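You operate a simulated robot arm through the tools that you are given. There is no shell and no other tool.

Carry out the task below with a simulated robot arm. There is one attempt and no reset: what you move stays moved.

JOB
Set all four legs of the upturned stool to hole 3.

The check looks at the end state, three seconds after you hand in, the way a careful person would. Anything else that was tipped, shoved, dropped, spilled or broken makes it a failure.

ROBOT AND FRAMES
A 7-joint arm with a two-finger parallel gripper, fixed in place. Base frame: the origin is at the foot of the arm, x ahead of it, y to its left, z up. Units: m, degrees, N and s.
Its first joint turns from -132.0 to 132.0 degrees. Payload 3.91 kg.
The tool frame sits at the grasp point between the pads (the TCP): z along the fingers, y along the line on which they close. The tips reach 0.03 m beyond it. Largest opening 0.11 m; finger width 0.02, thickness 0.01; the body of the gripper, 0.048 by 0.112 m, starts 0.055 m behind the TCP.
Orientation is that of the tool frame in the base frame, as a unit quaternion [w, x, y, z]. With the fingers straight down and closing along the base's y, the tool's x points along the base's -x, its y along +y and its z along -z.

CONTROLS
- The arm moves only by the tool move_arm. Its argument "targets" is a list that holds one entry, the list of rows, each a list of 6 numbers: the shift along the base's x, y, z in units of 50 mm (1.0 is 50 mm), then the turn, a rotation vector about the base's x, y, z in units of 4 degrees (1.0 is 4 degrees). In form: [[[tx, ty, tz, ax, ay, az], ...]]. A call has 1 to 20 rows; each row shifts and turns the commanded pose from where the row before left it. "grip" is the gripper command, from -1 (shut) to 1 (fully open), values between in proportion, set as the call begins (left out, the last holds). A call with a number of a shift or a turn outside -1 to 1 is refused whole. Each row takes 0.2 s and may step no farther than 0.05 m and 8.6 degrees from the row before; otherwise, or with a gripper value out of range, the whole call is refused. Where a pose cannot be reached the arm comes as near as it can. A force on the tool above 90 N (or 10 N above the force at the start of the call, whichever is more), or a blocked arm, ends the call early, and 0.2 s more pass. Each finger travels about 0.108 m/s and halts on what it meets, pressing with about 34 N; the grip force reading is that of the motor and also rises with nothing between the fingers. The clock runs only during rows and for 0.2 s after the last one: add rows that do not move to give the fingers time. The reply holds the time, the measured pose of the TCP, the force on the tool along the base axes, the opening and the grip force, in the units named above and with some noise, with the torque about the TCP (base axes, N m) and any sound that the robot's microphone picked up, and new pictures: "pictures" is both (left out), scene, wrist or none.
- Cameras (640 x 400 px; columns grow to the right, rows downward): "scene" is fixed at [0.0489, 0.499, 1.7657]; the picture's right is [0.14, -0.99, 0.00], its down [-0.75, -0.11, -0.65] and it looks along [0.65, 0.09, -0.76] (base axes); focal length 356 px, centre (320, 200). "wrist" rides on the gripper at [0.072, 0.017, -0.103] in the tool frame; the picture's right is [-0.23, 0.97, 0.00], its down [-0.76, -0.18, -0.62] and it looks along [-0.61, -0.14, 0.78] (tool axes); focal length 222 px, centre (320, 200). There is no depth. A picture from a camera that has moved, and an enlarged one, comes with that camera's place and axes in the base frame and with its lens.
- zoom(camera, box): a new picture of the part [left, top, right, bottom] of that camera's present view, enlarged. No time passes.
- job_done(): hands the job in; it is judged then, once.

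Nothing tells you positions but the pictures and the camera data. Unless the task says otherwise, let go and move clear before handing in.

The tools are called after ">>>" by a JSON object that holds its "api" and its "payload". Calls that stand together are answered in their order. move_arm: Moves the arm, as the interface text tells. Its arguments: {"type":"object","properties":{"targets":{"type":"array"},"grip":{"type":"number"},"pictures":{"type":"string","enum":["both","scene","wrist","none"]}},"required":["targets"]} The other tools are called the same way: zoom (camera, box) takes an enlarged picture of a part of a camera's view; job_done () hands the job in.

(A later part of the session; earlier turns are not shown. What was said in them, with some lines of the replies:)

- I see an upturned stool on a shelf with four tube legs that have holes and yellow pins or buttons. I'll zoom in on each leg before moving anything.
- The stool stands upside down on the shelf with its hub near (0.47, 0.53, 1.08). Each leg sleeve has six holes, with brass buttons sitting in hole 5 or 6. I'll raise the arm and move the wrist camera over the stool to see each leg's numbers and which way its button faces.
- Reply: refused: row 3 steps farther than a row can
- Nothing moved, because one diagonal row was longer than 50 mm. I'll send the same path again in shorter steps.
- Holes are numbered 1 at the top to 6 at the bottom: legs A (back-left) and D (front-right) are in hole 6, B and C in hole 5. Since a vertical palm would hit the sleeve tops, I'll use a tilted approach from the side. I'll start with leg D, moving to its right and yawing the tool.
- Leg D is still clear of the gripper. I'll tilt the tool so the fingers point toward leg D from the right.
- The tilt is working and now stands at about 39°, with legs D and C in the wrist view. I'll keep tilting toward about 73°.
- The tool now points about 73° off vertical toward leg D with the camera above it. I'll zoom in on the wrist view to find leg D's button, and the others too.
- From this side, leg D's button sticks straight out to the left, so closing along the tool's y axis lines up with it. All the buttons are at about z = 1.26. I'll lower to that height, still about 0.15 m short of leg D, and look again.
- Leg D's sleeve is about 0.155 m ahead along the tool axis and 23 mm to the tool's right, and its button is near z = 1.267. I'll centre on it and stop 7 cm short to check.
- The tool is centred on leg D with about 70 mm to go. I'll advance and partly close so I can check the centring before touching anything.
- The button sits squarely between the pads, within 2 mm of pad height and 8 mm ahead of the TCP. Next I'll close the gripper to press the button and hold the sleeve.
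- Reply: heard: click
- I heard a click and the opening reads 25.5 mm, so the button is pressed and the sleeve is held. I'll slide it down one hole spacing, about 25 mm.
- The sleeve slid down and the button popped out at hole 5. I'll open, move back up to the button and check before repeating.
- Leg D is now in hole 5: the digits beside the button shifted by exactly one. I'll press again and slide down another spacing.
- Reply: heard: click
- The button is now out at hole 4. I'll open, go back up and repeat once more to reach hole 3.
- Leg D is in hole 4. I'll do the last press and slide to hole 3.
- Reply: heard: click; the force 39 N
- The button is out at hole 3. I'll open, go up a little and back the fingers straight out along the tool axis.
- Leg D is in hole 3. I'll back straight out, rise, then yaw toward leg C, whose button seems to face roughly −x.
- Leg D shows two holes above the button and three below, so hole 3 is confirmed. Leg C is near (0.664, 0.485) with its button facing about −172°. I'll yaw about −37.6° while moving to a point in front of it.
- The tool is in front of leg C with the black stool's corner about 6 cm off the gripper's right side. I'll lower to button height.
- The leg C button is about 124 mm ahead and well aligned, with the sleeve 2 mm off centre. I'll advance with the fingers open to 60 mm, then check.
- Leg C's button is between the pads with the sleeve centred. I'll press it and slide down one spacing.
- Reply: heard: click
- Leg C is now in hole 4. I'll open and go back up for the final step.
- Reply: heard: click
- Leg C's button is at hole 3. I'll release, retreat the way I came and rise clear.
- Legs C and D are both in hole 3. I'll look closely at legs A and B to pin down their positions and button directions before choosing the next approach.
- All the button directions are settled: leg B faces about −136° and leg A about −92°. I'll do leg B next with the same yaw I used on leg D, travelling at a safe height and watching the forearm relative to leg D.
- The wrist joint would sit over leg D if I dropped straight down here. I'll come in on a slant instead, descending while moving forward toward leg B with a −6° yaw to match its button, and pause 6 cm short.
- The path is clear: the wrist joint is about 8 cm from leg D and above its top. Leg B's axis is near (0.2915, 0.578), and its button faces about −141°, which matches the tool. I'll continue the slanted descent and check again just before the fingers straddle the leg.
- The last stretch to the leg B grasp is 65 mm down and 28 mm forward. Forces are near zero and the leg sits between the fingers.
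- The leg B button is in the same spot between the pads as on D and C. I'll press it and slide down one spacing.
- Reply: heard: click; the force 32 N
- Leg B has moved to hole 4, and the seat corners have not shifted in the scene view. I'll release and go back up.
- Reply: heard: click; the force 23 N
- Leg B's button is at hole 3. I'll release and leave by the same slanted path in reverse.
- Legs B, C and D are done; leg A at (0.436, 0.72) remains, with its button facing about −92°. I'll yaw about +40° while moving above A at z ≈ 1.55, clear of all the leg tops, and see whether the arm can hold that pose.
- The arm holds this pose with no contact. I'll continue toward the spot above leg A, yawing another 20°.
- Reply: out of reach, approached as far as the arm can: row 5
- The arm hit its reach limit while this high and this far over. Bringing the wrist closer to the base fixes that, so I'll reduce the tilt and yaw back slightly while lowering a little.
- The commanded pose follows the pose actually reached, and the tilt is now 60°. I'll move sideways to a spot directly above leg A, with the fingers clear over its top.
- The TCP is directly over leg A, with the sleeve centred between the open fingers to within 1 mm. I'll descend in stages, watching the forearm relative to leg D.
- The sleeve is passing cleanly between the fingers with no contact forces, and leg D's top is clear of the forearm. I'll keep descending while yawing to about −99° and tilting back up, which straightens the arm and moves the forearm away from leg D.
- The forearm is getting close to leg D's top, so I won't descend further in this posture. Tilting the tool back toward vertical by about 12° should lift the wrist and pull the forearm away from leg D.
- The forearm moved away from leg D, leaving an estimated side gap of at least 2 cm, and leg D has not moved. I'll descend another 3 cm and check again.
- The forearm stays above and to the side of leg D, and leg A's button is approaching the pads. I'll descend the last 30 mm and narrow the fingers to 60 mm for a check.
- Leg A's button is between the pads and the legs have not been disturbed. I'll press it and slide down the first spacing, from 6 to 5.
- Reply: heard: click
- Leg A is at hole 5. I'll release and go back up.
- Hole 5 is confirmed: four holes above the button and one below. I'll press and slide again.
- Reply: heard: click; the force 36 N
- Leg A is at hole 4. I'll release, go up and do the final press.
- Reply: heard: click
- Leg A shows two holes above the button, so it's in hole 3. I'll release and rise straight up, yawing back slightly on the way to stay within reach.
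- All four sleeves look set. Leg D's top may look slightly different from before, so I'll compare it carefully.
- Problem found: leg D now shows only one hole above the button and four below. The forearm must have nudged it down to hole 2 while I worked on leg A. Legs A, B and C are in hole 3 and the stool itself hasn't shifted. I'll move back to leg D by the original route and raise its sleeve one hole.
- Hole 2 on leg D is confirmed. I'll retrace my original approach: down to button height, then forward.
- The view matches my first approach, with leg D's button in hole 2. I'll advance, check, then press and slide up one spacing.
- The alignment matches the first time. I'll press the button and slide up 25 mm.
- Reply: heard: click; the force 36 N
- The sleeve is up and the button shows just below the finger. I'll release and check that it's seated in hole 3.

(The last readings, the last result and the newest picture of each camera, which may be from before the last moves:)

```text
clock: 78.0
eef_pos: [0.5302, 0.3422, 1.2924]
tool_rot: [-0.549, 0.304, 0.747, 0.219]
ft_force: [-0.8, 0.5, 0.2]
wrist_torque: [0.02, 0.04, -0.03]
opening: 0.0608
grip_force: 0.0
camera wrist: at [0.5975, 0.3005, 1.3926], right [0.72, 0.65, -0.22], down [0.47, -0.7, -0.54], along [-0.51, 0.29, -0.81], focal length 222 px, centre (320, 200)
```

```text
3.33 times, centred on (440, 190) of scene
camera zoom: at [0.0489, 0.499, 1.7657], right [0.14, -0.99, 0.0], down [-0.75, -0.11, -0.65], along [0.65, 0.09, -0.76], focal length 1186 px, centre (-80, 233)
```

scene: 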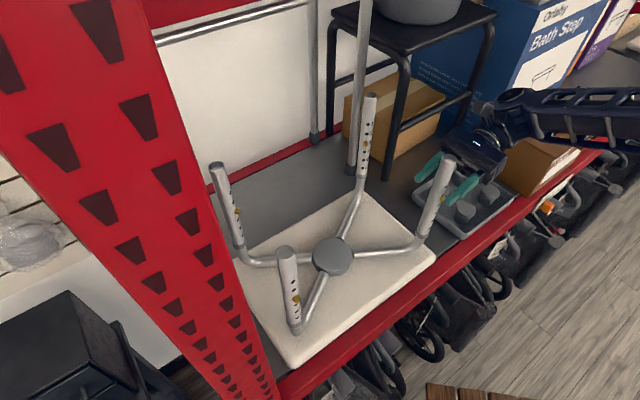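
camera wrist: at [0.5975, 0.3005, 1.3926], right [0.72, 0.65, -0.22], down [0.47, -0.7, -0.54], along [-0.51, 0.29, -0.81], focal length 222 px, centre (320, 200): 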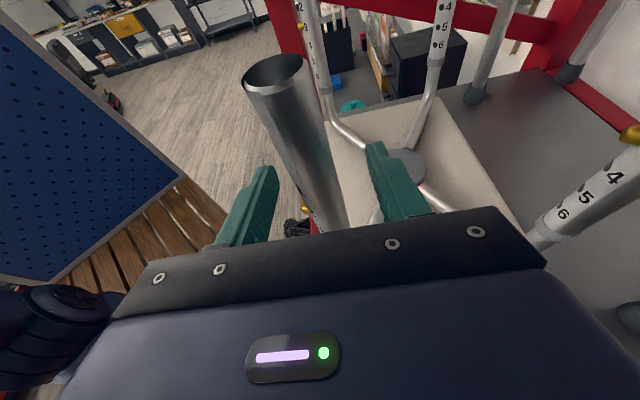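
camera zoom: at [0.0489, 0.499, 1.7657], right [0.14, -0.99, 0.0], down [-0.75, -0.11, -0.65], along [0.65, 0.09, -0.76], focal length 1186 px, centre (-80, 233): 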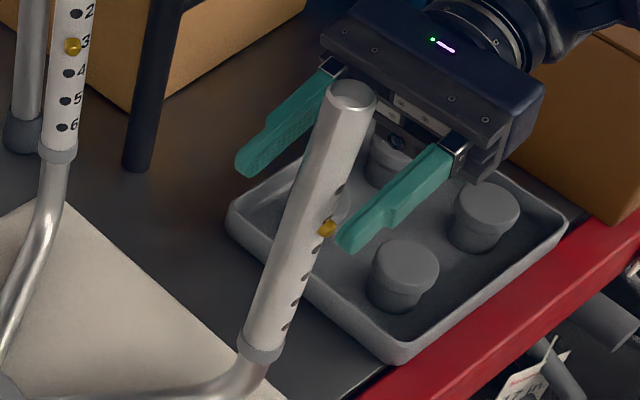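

The sleeve slipped back part way after release, so it was about 2 mm short of latching in hole 3. I'll go back down to the button and look closely.

>>> {"api": "move_arm", "payload": {"targets": [[[0, 0, -0.25, 0, 0, 0], [0, 0, -0.25, 0, 0, 0], [0, 0, 0, 0, 0, 0]]], "grip": 0.1, "pictures": "wrist"}}

>>> {"api": "zoom", "payload": {"camera": "wrist", "box": [200, 80, 440, 230]}}

>>> {"api": "zoom", "payload": {"camera": "wrist", "box": [270, 150, 350, 220]}}

>>> {"api": "zoom", "payload": {"camera": "scene", "box": [415, 145, 465, 215]}}

```text
clock: 78.8
eef_pos: [0.5299, 0.3416, 1.2671]
tool_rot: [-0.55, 0.304, 0.746, 0.219]
ft_force: [-1.1, -0.1, -0.1]
wrist_torque: [0.02, -0.01, 0.02]
opening: 0.0606
grip_force: 0.0
camera wrist: at [0.5977, 0.3, 1.3669], right [0.72, 0.65, -0.22], down [0.47, -0.7, -0.54], along [-0.51, 0.29, -0.81], focal length 222 px, centre (320, 200)
```

wrist: 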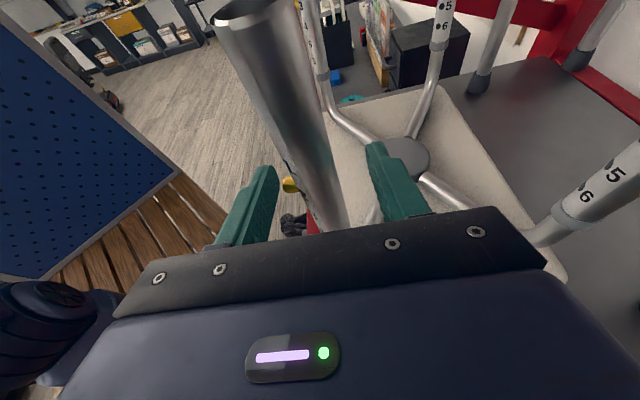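

```text
2.67 times, centred on (320, 155) of wrist
camera zoom: at [0.5977, 0.3, 1.3669], right [0.72, 0.65, -0.22], down [0.47, -0.7, -0.54], along [-0.51, 0.29, -0.81], focal length 592 px, centre (320, 320)
```

zoom: 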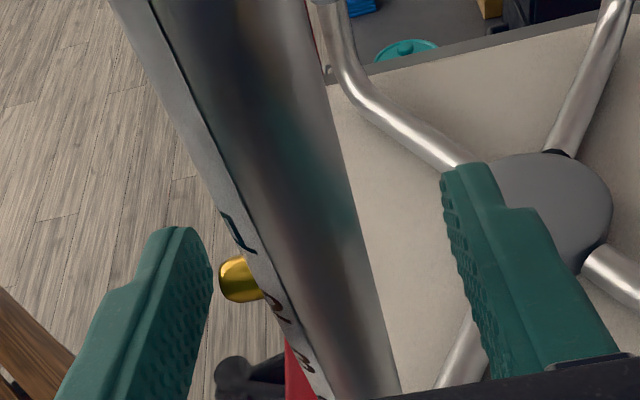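

```text
5.71 times, centred on (310, 185) of wrist
camera zoom: at [0.5977, 0.3, 1.3669], right [0.72, 0.65, -0.22], down [0.47, -0.7, -0.54], along [-0.51, 0.29, -0.81], focal length 1269 px, centre (377, 286)
```

zoom: 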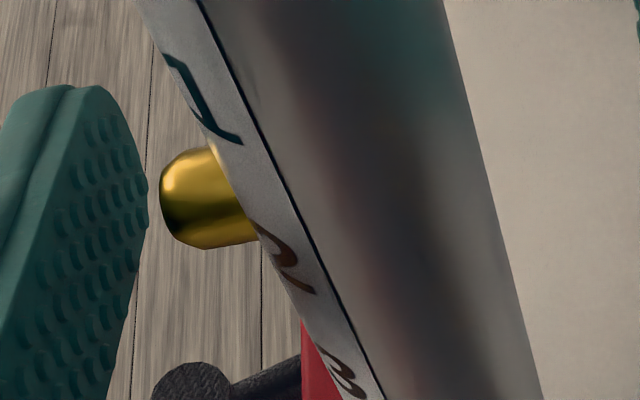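

```text
5.71 times, centred on (440, 180) of scene
camera zoom: at [0.0489, 0.499, 1.7657], right [0.14, -0.99, 0.0], down [-0.75, -0.11, -0.65], along [0.65, 0.09, -0.76], focal length 2034 px, centre (-366, 314)
```

zoom: 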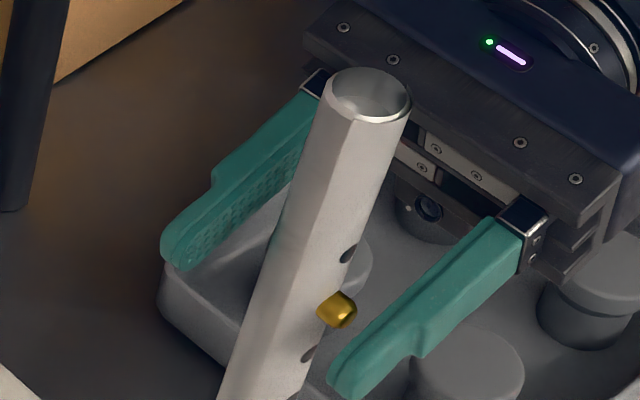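

The sleeve has settled back fully latched in hole 2, since unlatched sleeves slide down slowly by gravity. I'll press again and lift slightly farther this time, so the button pops out at hole 3.

>>> {"api": "move_arm", "payload": {"targets": [[[0, 0, 0, 0, 0, 0], [0, 0, 0, 0, 0, 0], [0, 0, 0, 0, 0, 0], [0, 0, 0.1, 0, 0, 0], [0, 0, 0.1, 0, 0, 0], [0, 0, 0.1, 0, 0, 0], [0, 0, 0.1, 0, 0, 0], [0, 0, 0.1, 0, 0, 0], [0, 0, 0.03, 0, 0, 0], [0, 0, 0, 0, 0, 0]]], "grip": -1}}

>>> {"api": "zoom", "payload": {"camera": "wrist", "box": [260, 160, 340, 230]}}

>>> {"api": "zoom", "payload": {"camera": "scene", "box": [415, 145, 465, 215]}}

```text
clock: 81.0
eef_pos: [0.5297, 0.3385, 1.2947]
tool_rot: [-0.549, 0.305, 0.747, 0.22]
ft_force: [-22.5, -34.8, -0.8]
wrist_torque: [0.7, -0.47, 0.4]
opening: 0.0244
grip_force: 45.3
heard: click
camera wrist: at [0.5967, 0.2989, 1.3945], right [0.72, 0.65, -0.22], down [0.47, -0.7, -0.54], along [-0.51, 0.29, -0.81], focal length 222 px, centre (320, 200)
```

scene: 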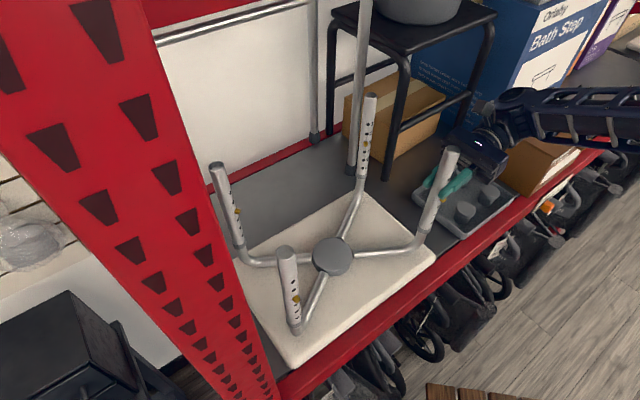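
wrist: 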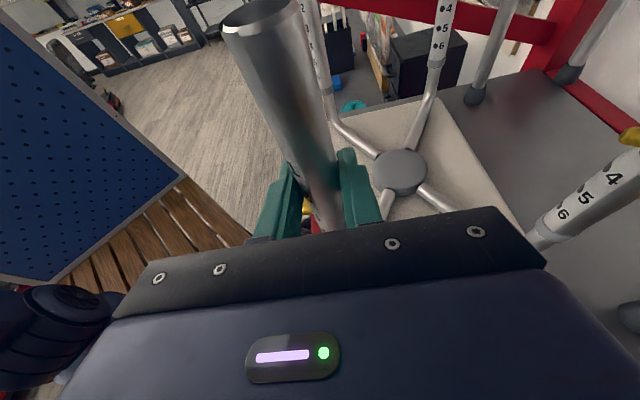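

```text
5.71 times, centred on (300, 195) of wrist
camera zoom: at [0.5967, 0.2989, 1.3945], right [0.72, 0.65, -0.22], down [0.47, -0.7, -0.54], along [-0.51, 0.29, -0.81], focal length 1269 px, centre (434, 229)
```

zoom: 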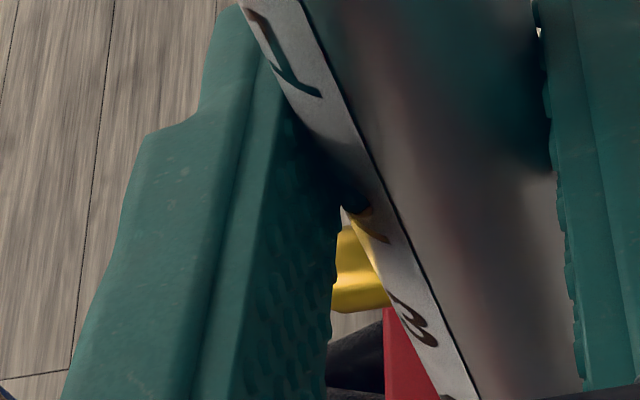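

```text
5.71 times, centred on (440, 180) of scene
camera zoom: at [0.0489, 0.499, 1.7657], right [0.14, -0.99, 0.0], down [-0.75, -0.11, -0.65], along [0.65, 0.09, -0.76], focal length 2034 px, centre (-366, 314)
```

zoom: 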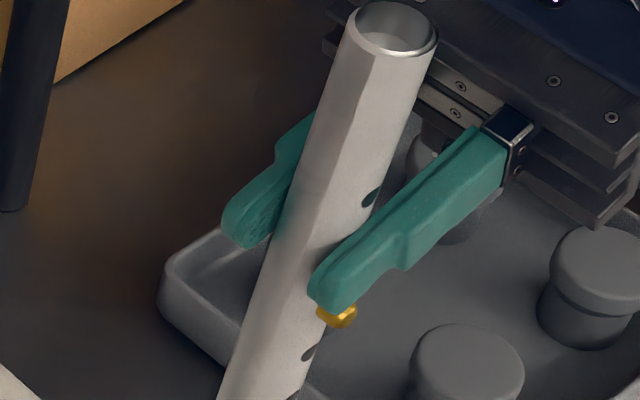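

The button now appears fully out next to the 3, and the sleeve top matches its earlier hole 3 height. I'll hold briefly and release, then check that it stays.

>>> {"api": "move_arm", "payload": {"targets": [[[0, 0, 0, 0, 0, 0], [0, 0, 0, 0, 0, 0], [0, 0, 0, 0, 0, 0]]], "grip": -1, "pictures": "none"}}

>>> {"api": "move_arm", "payload": {"targets": [[[0, 0, 0, 0, 0, 0], [0, 0, 0, 0, 0, 0], [0, 0, 0, 0, 0, 0], [0, 0, 0, 0, 0, 0], [0, 0, 0, 0, 0, 0]]], "grip": 0.1}}

>>> {"api": "zoom", "payload": {"camera": "wrist", "box": [260, 160, 340, 230]}}

>>> {"api": "zoom", "payload": {"camera": "scene", "box": [415, 145, 465, 215]}}

```text
clock: 81.8
eef_pos: [0.5291, 0.3401, 1.2949]
tool_rot: [-0.549, 0.304, 0.747, 0.219]
ft_force: [-18.8, -34.6, -0.5]
wrist_torque: [0.54, -0.63, 0.38]
opening: 0.0247
grip_force: 45.2
```

```text
clock: 83.0
eef_pos: [0.5318, 0.3422, 1.2927]
tool_rot: [-0.55, 0.305, 0.746, 0.219]
ft_force: [0.3, 0.0, 1.0]
wrist_torque: [-0.01, 0.01, 0.01]
opening: 0.0601
grip_force: 0.0
camera wrist: at [0.5975, 0.3004, 1.3936], right [0.72, 0.65, -0.22], down [0.47, -0.7, -0.54], along [-0.51, 0.28, -0.81], focal length 222 px, centre (320, 200)
```

scene: 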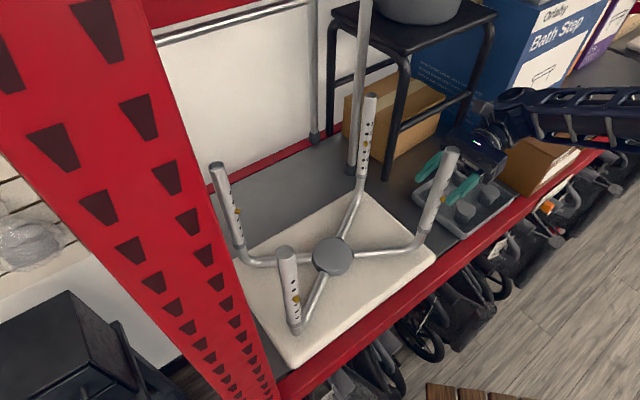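
wrist: 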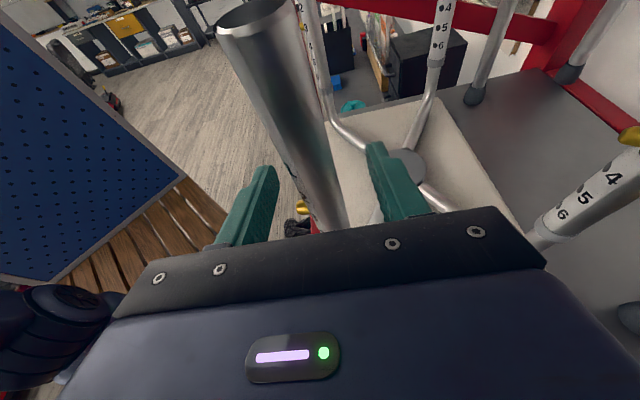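

```text
5.71 times, centred on (300, 195) of wrist
camera zoom: at [0.5975, 0.3004, 1.3936], right [0.72, 0.65, -0.22], down [0.47, -0.7, -0.54], along [-0.51, 0.28, -0.81], focal length 1269 px, centre (434, 229)
```

zoom: 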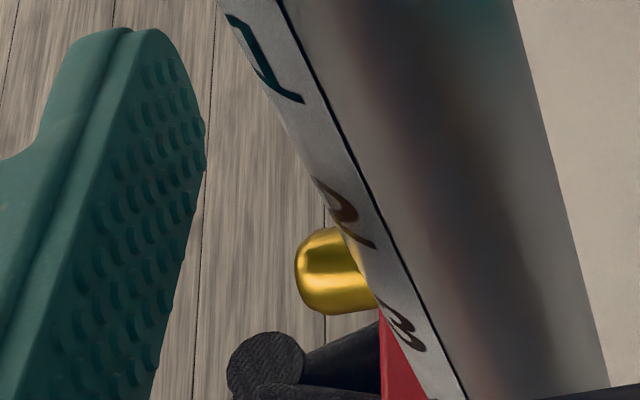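

```text
5.71 times, centred on (440, 180) of scene
camera zoom: at [0.0489, 0.499, 1.7657], right [0.14, -0.99, 0.0], down [-0.75, -0.11, -0.65], along [0.65, 0.09, -0.76], focal length 2034 px, centre (-366, 314)
```

zoom: 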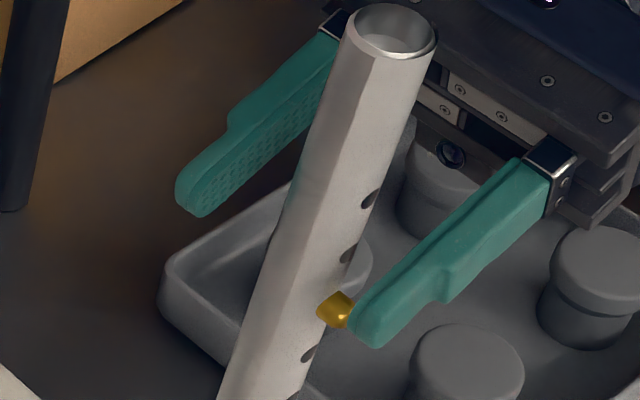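

Leg D now shows two holes above the button and stays put, so it's latched in hole 3. I'll back straight out, rise clear and check everything one last time.

>>> {"api": "move_arm", "payload": {"targets": [[[0.547, -0.532, 0.24, 0, 0, 0], [0.547, -0.532, 0.24, 0, 0, 0], [0.547, -0.532, 0.24, 0, 0, 0], [0, 0, 1, 0, 0, 0], [0, 0, 1, 0, 0, 0], [0, 0, 1, 0, 0, 0], [0, 0, 1, 0, 0, 0], [0, 0, 0.6, 0, 0, 0], [0, 0, 0, 0, 0, 0], [0, 0, 0, 0, 0, 0]]], "grip": 0.1}}

>>> {"api": "zoom", "payload": {"camera": "scene", "box": [400, 130, 480, 250]}}

>>> {"api": "zoom", "payload": {"camera": "scene", "box": [330, 60, 430, 220]}}

>>> {"api": "zoom", "payload": {"camera": "scene", "box": [190, 150, 290, 270]}}

>>> {"api": "zoom", "payload": {"camera": "scene", "box": [250, 230, 350, 350]}}

```text
clock: 85.2
eef_pos: [0.6114, 0.2598, 1.5583]
tool_rot: [-0.55, 0.305, 0.746, 0.219]
ft_force: [-0.3, -0.6, -0.2]
wrist_torque: [0.02, -0.02, -0.04]
opening: 0.0603
grip_force: 0.0
camera wrist: at [0.6791, 0.2199, 1.658], right [0.72, 0.65, -0.23], down [0.47, -0.7, -0.54], along [-0.51, 0.28, -0.81], focal length 222 px, centre (320, 200)
```

scene: 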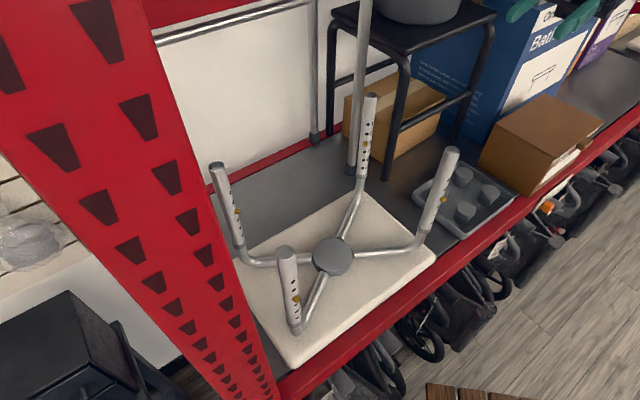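
wrist: 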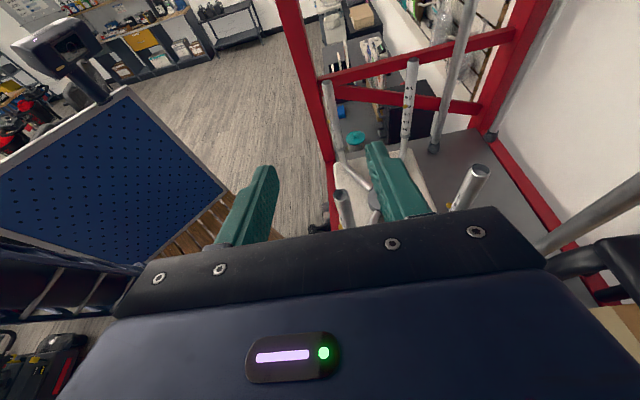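

```text
3.33 times, centred on (440, 190) of scene
camera zoom: at [0.0489, 0.499, 1.7657], right [0.14, -0.99, 0.0], down [-0.75, -0.11, -0.65], along [0.65, 0.09, -0.76], focal length 1186 px, centre (-80, 233)
```

zoom: 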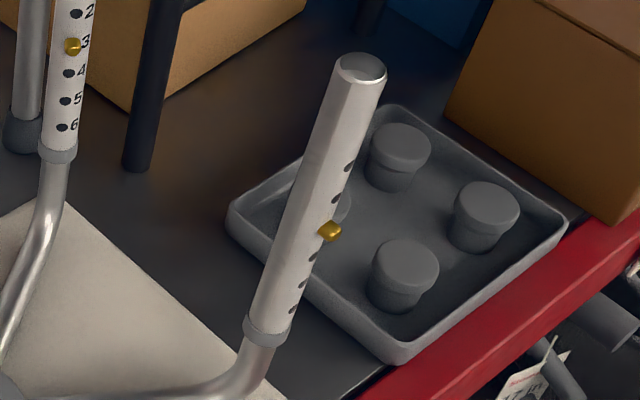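

```text
2.50 times, centred on (380, 140) of scene
camera zoom: at [0.0489, 0.499, 1.7657], right [0.14, -0.99, 0.0], down [-0.75, -0.11, -0.65], along [0.65, 0.09, -0.76], focal length 890 px, centre (170, 350)
```

zoom: 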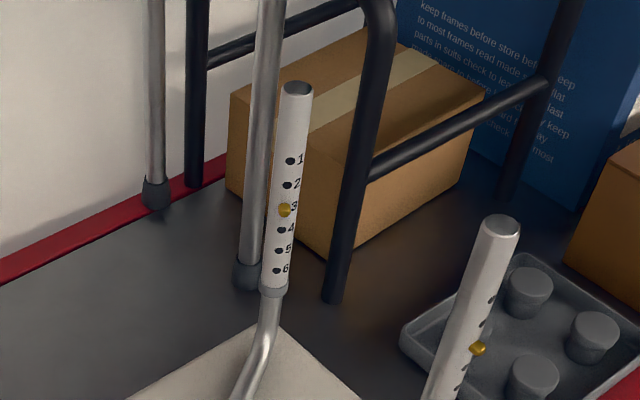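

```text
3.33 times, centred on (240, 210) of scene
camera zoom: at [0.0489, 0.499, 1.7657], right [0.14, -0.99, 0.0], down [-0.75, -0.11, -0.65], along [0.65, 0.09, -0.76], focal length 1186 px, centre (587, 167)
```

zoom: 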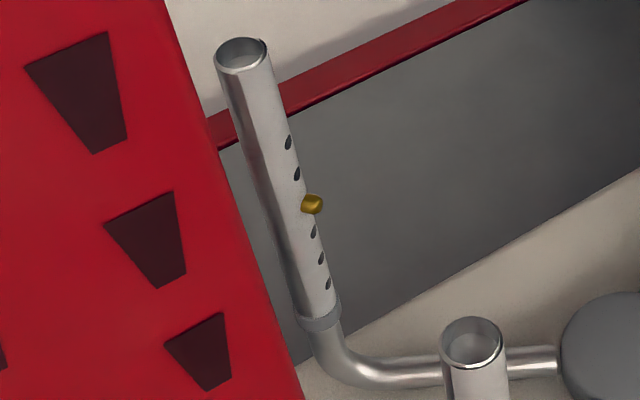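

```text
3.33 times, centred on (300, 290) of scene
camera zoom: at [0.0489, 0.499, 1.7657], right [0.14, -0.99, 0.0], down [-0.75, -0.11, -0.65], along [0.65, 0.09, -0.76], focal length 1186 px, centre (387, -100)
```

zoom: 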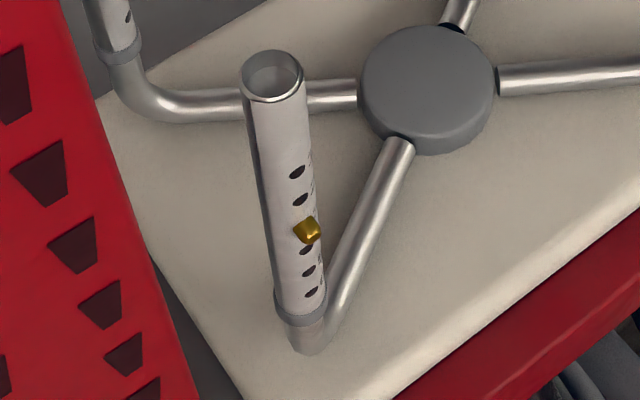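

All four legs now show two holes above the button and three below, so each is latched in hole 3. The stool hub, tray and boxes look unmoved and the gripper is clear, so I'm handing in.

>>> {"api": "job_done", "payload": {}}

```text
The job is handed in.
```

All four legs of the upturned stool are set to hole 3. In the last close-up of each leg, there were two holes above the button and three below.

- **Legs moved:** the back-left and front-right legs started in hole 6, and the other two in hole 5. I moved each one down a hole at a time by pressing its button and sliding the sleeve.
- **A knock along the way:** while I worked on the back-left leg, the front-right leg dropped to hole 2, most likely because the arm's forearm pushed it down. My first try at lifting it back didn't catch. The second latched it in hole 3, and it stayed put after I let go.
- **Surroundings:** the stool, tray and boxes looked unmoved in the camera views. The gripper was open and clear when I handed in.
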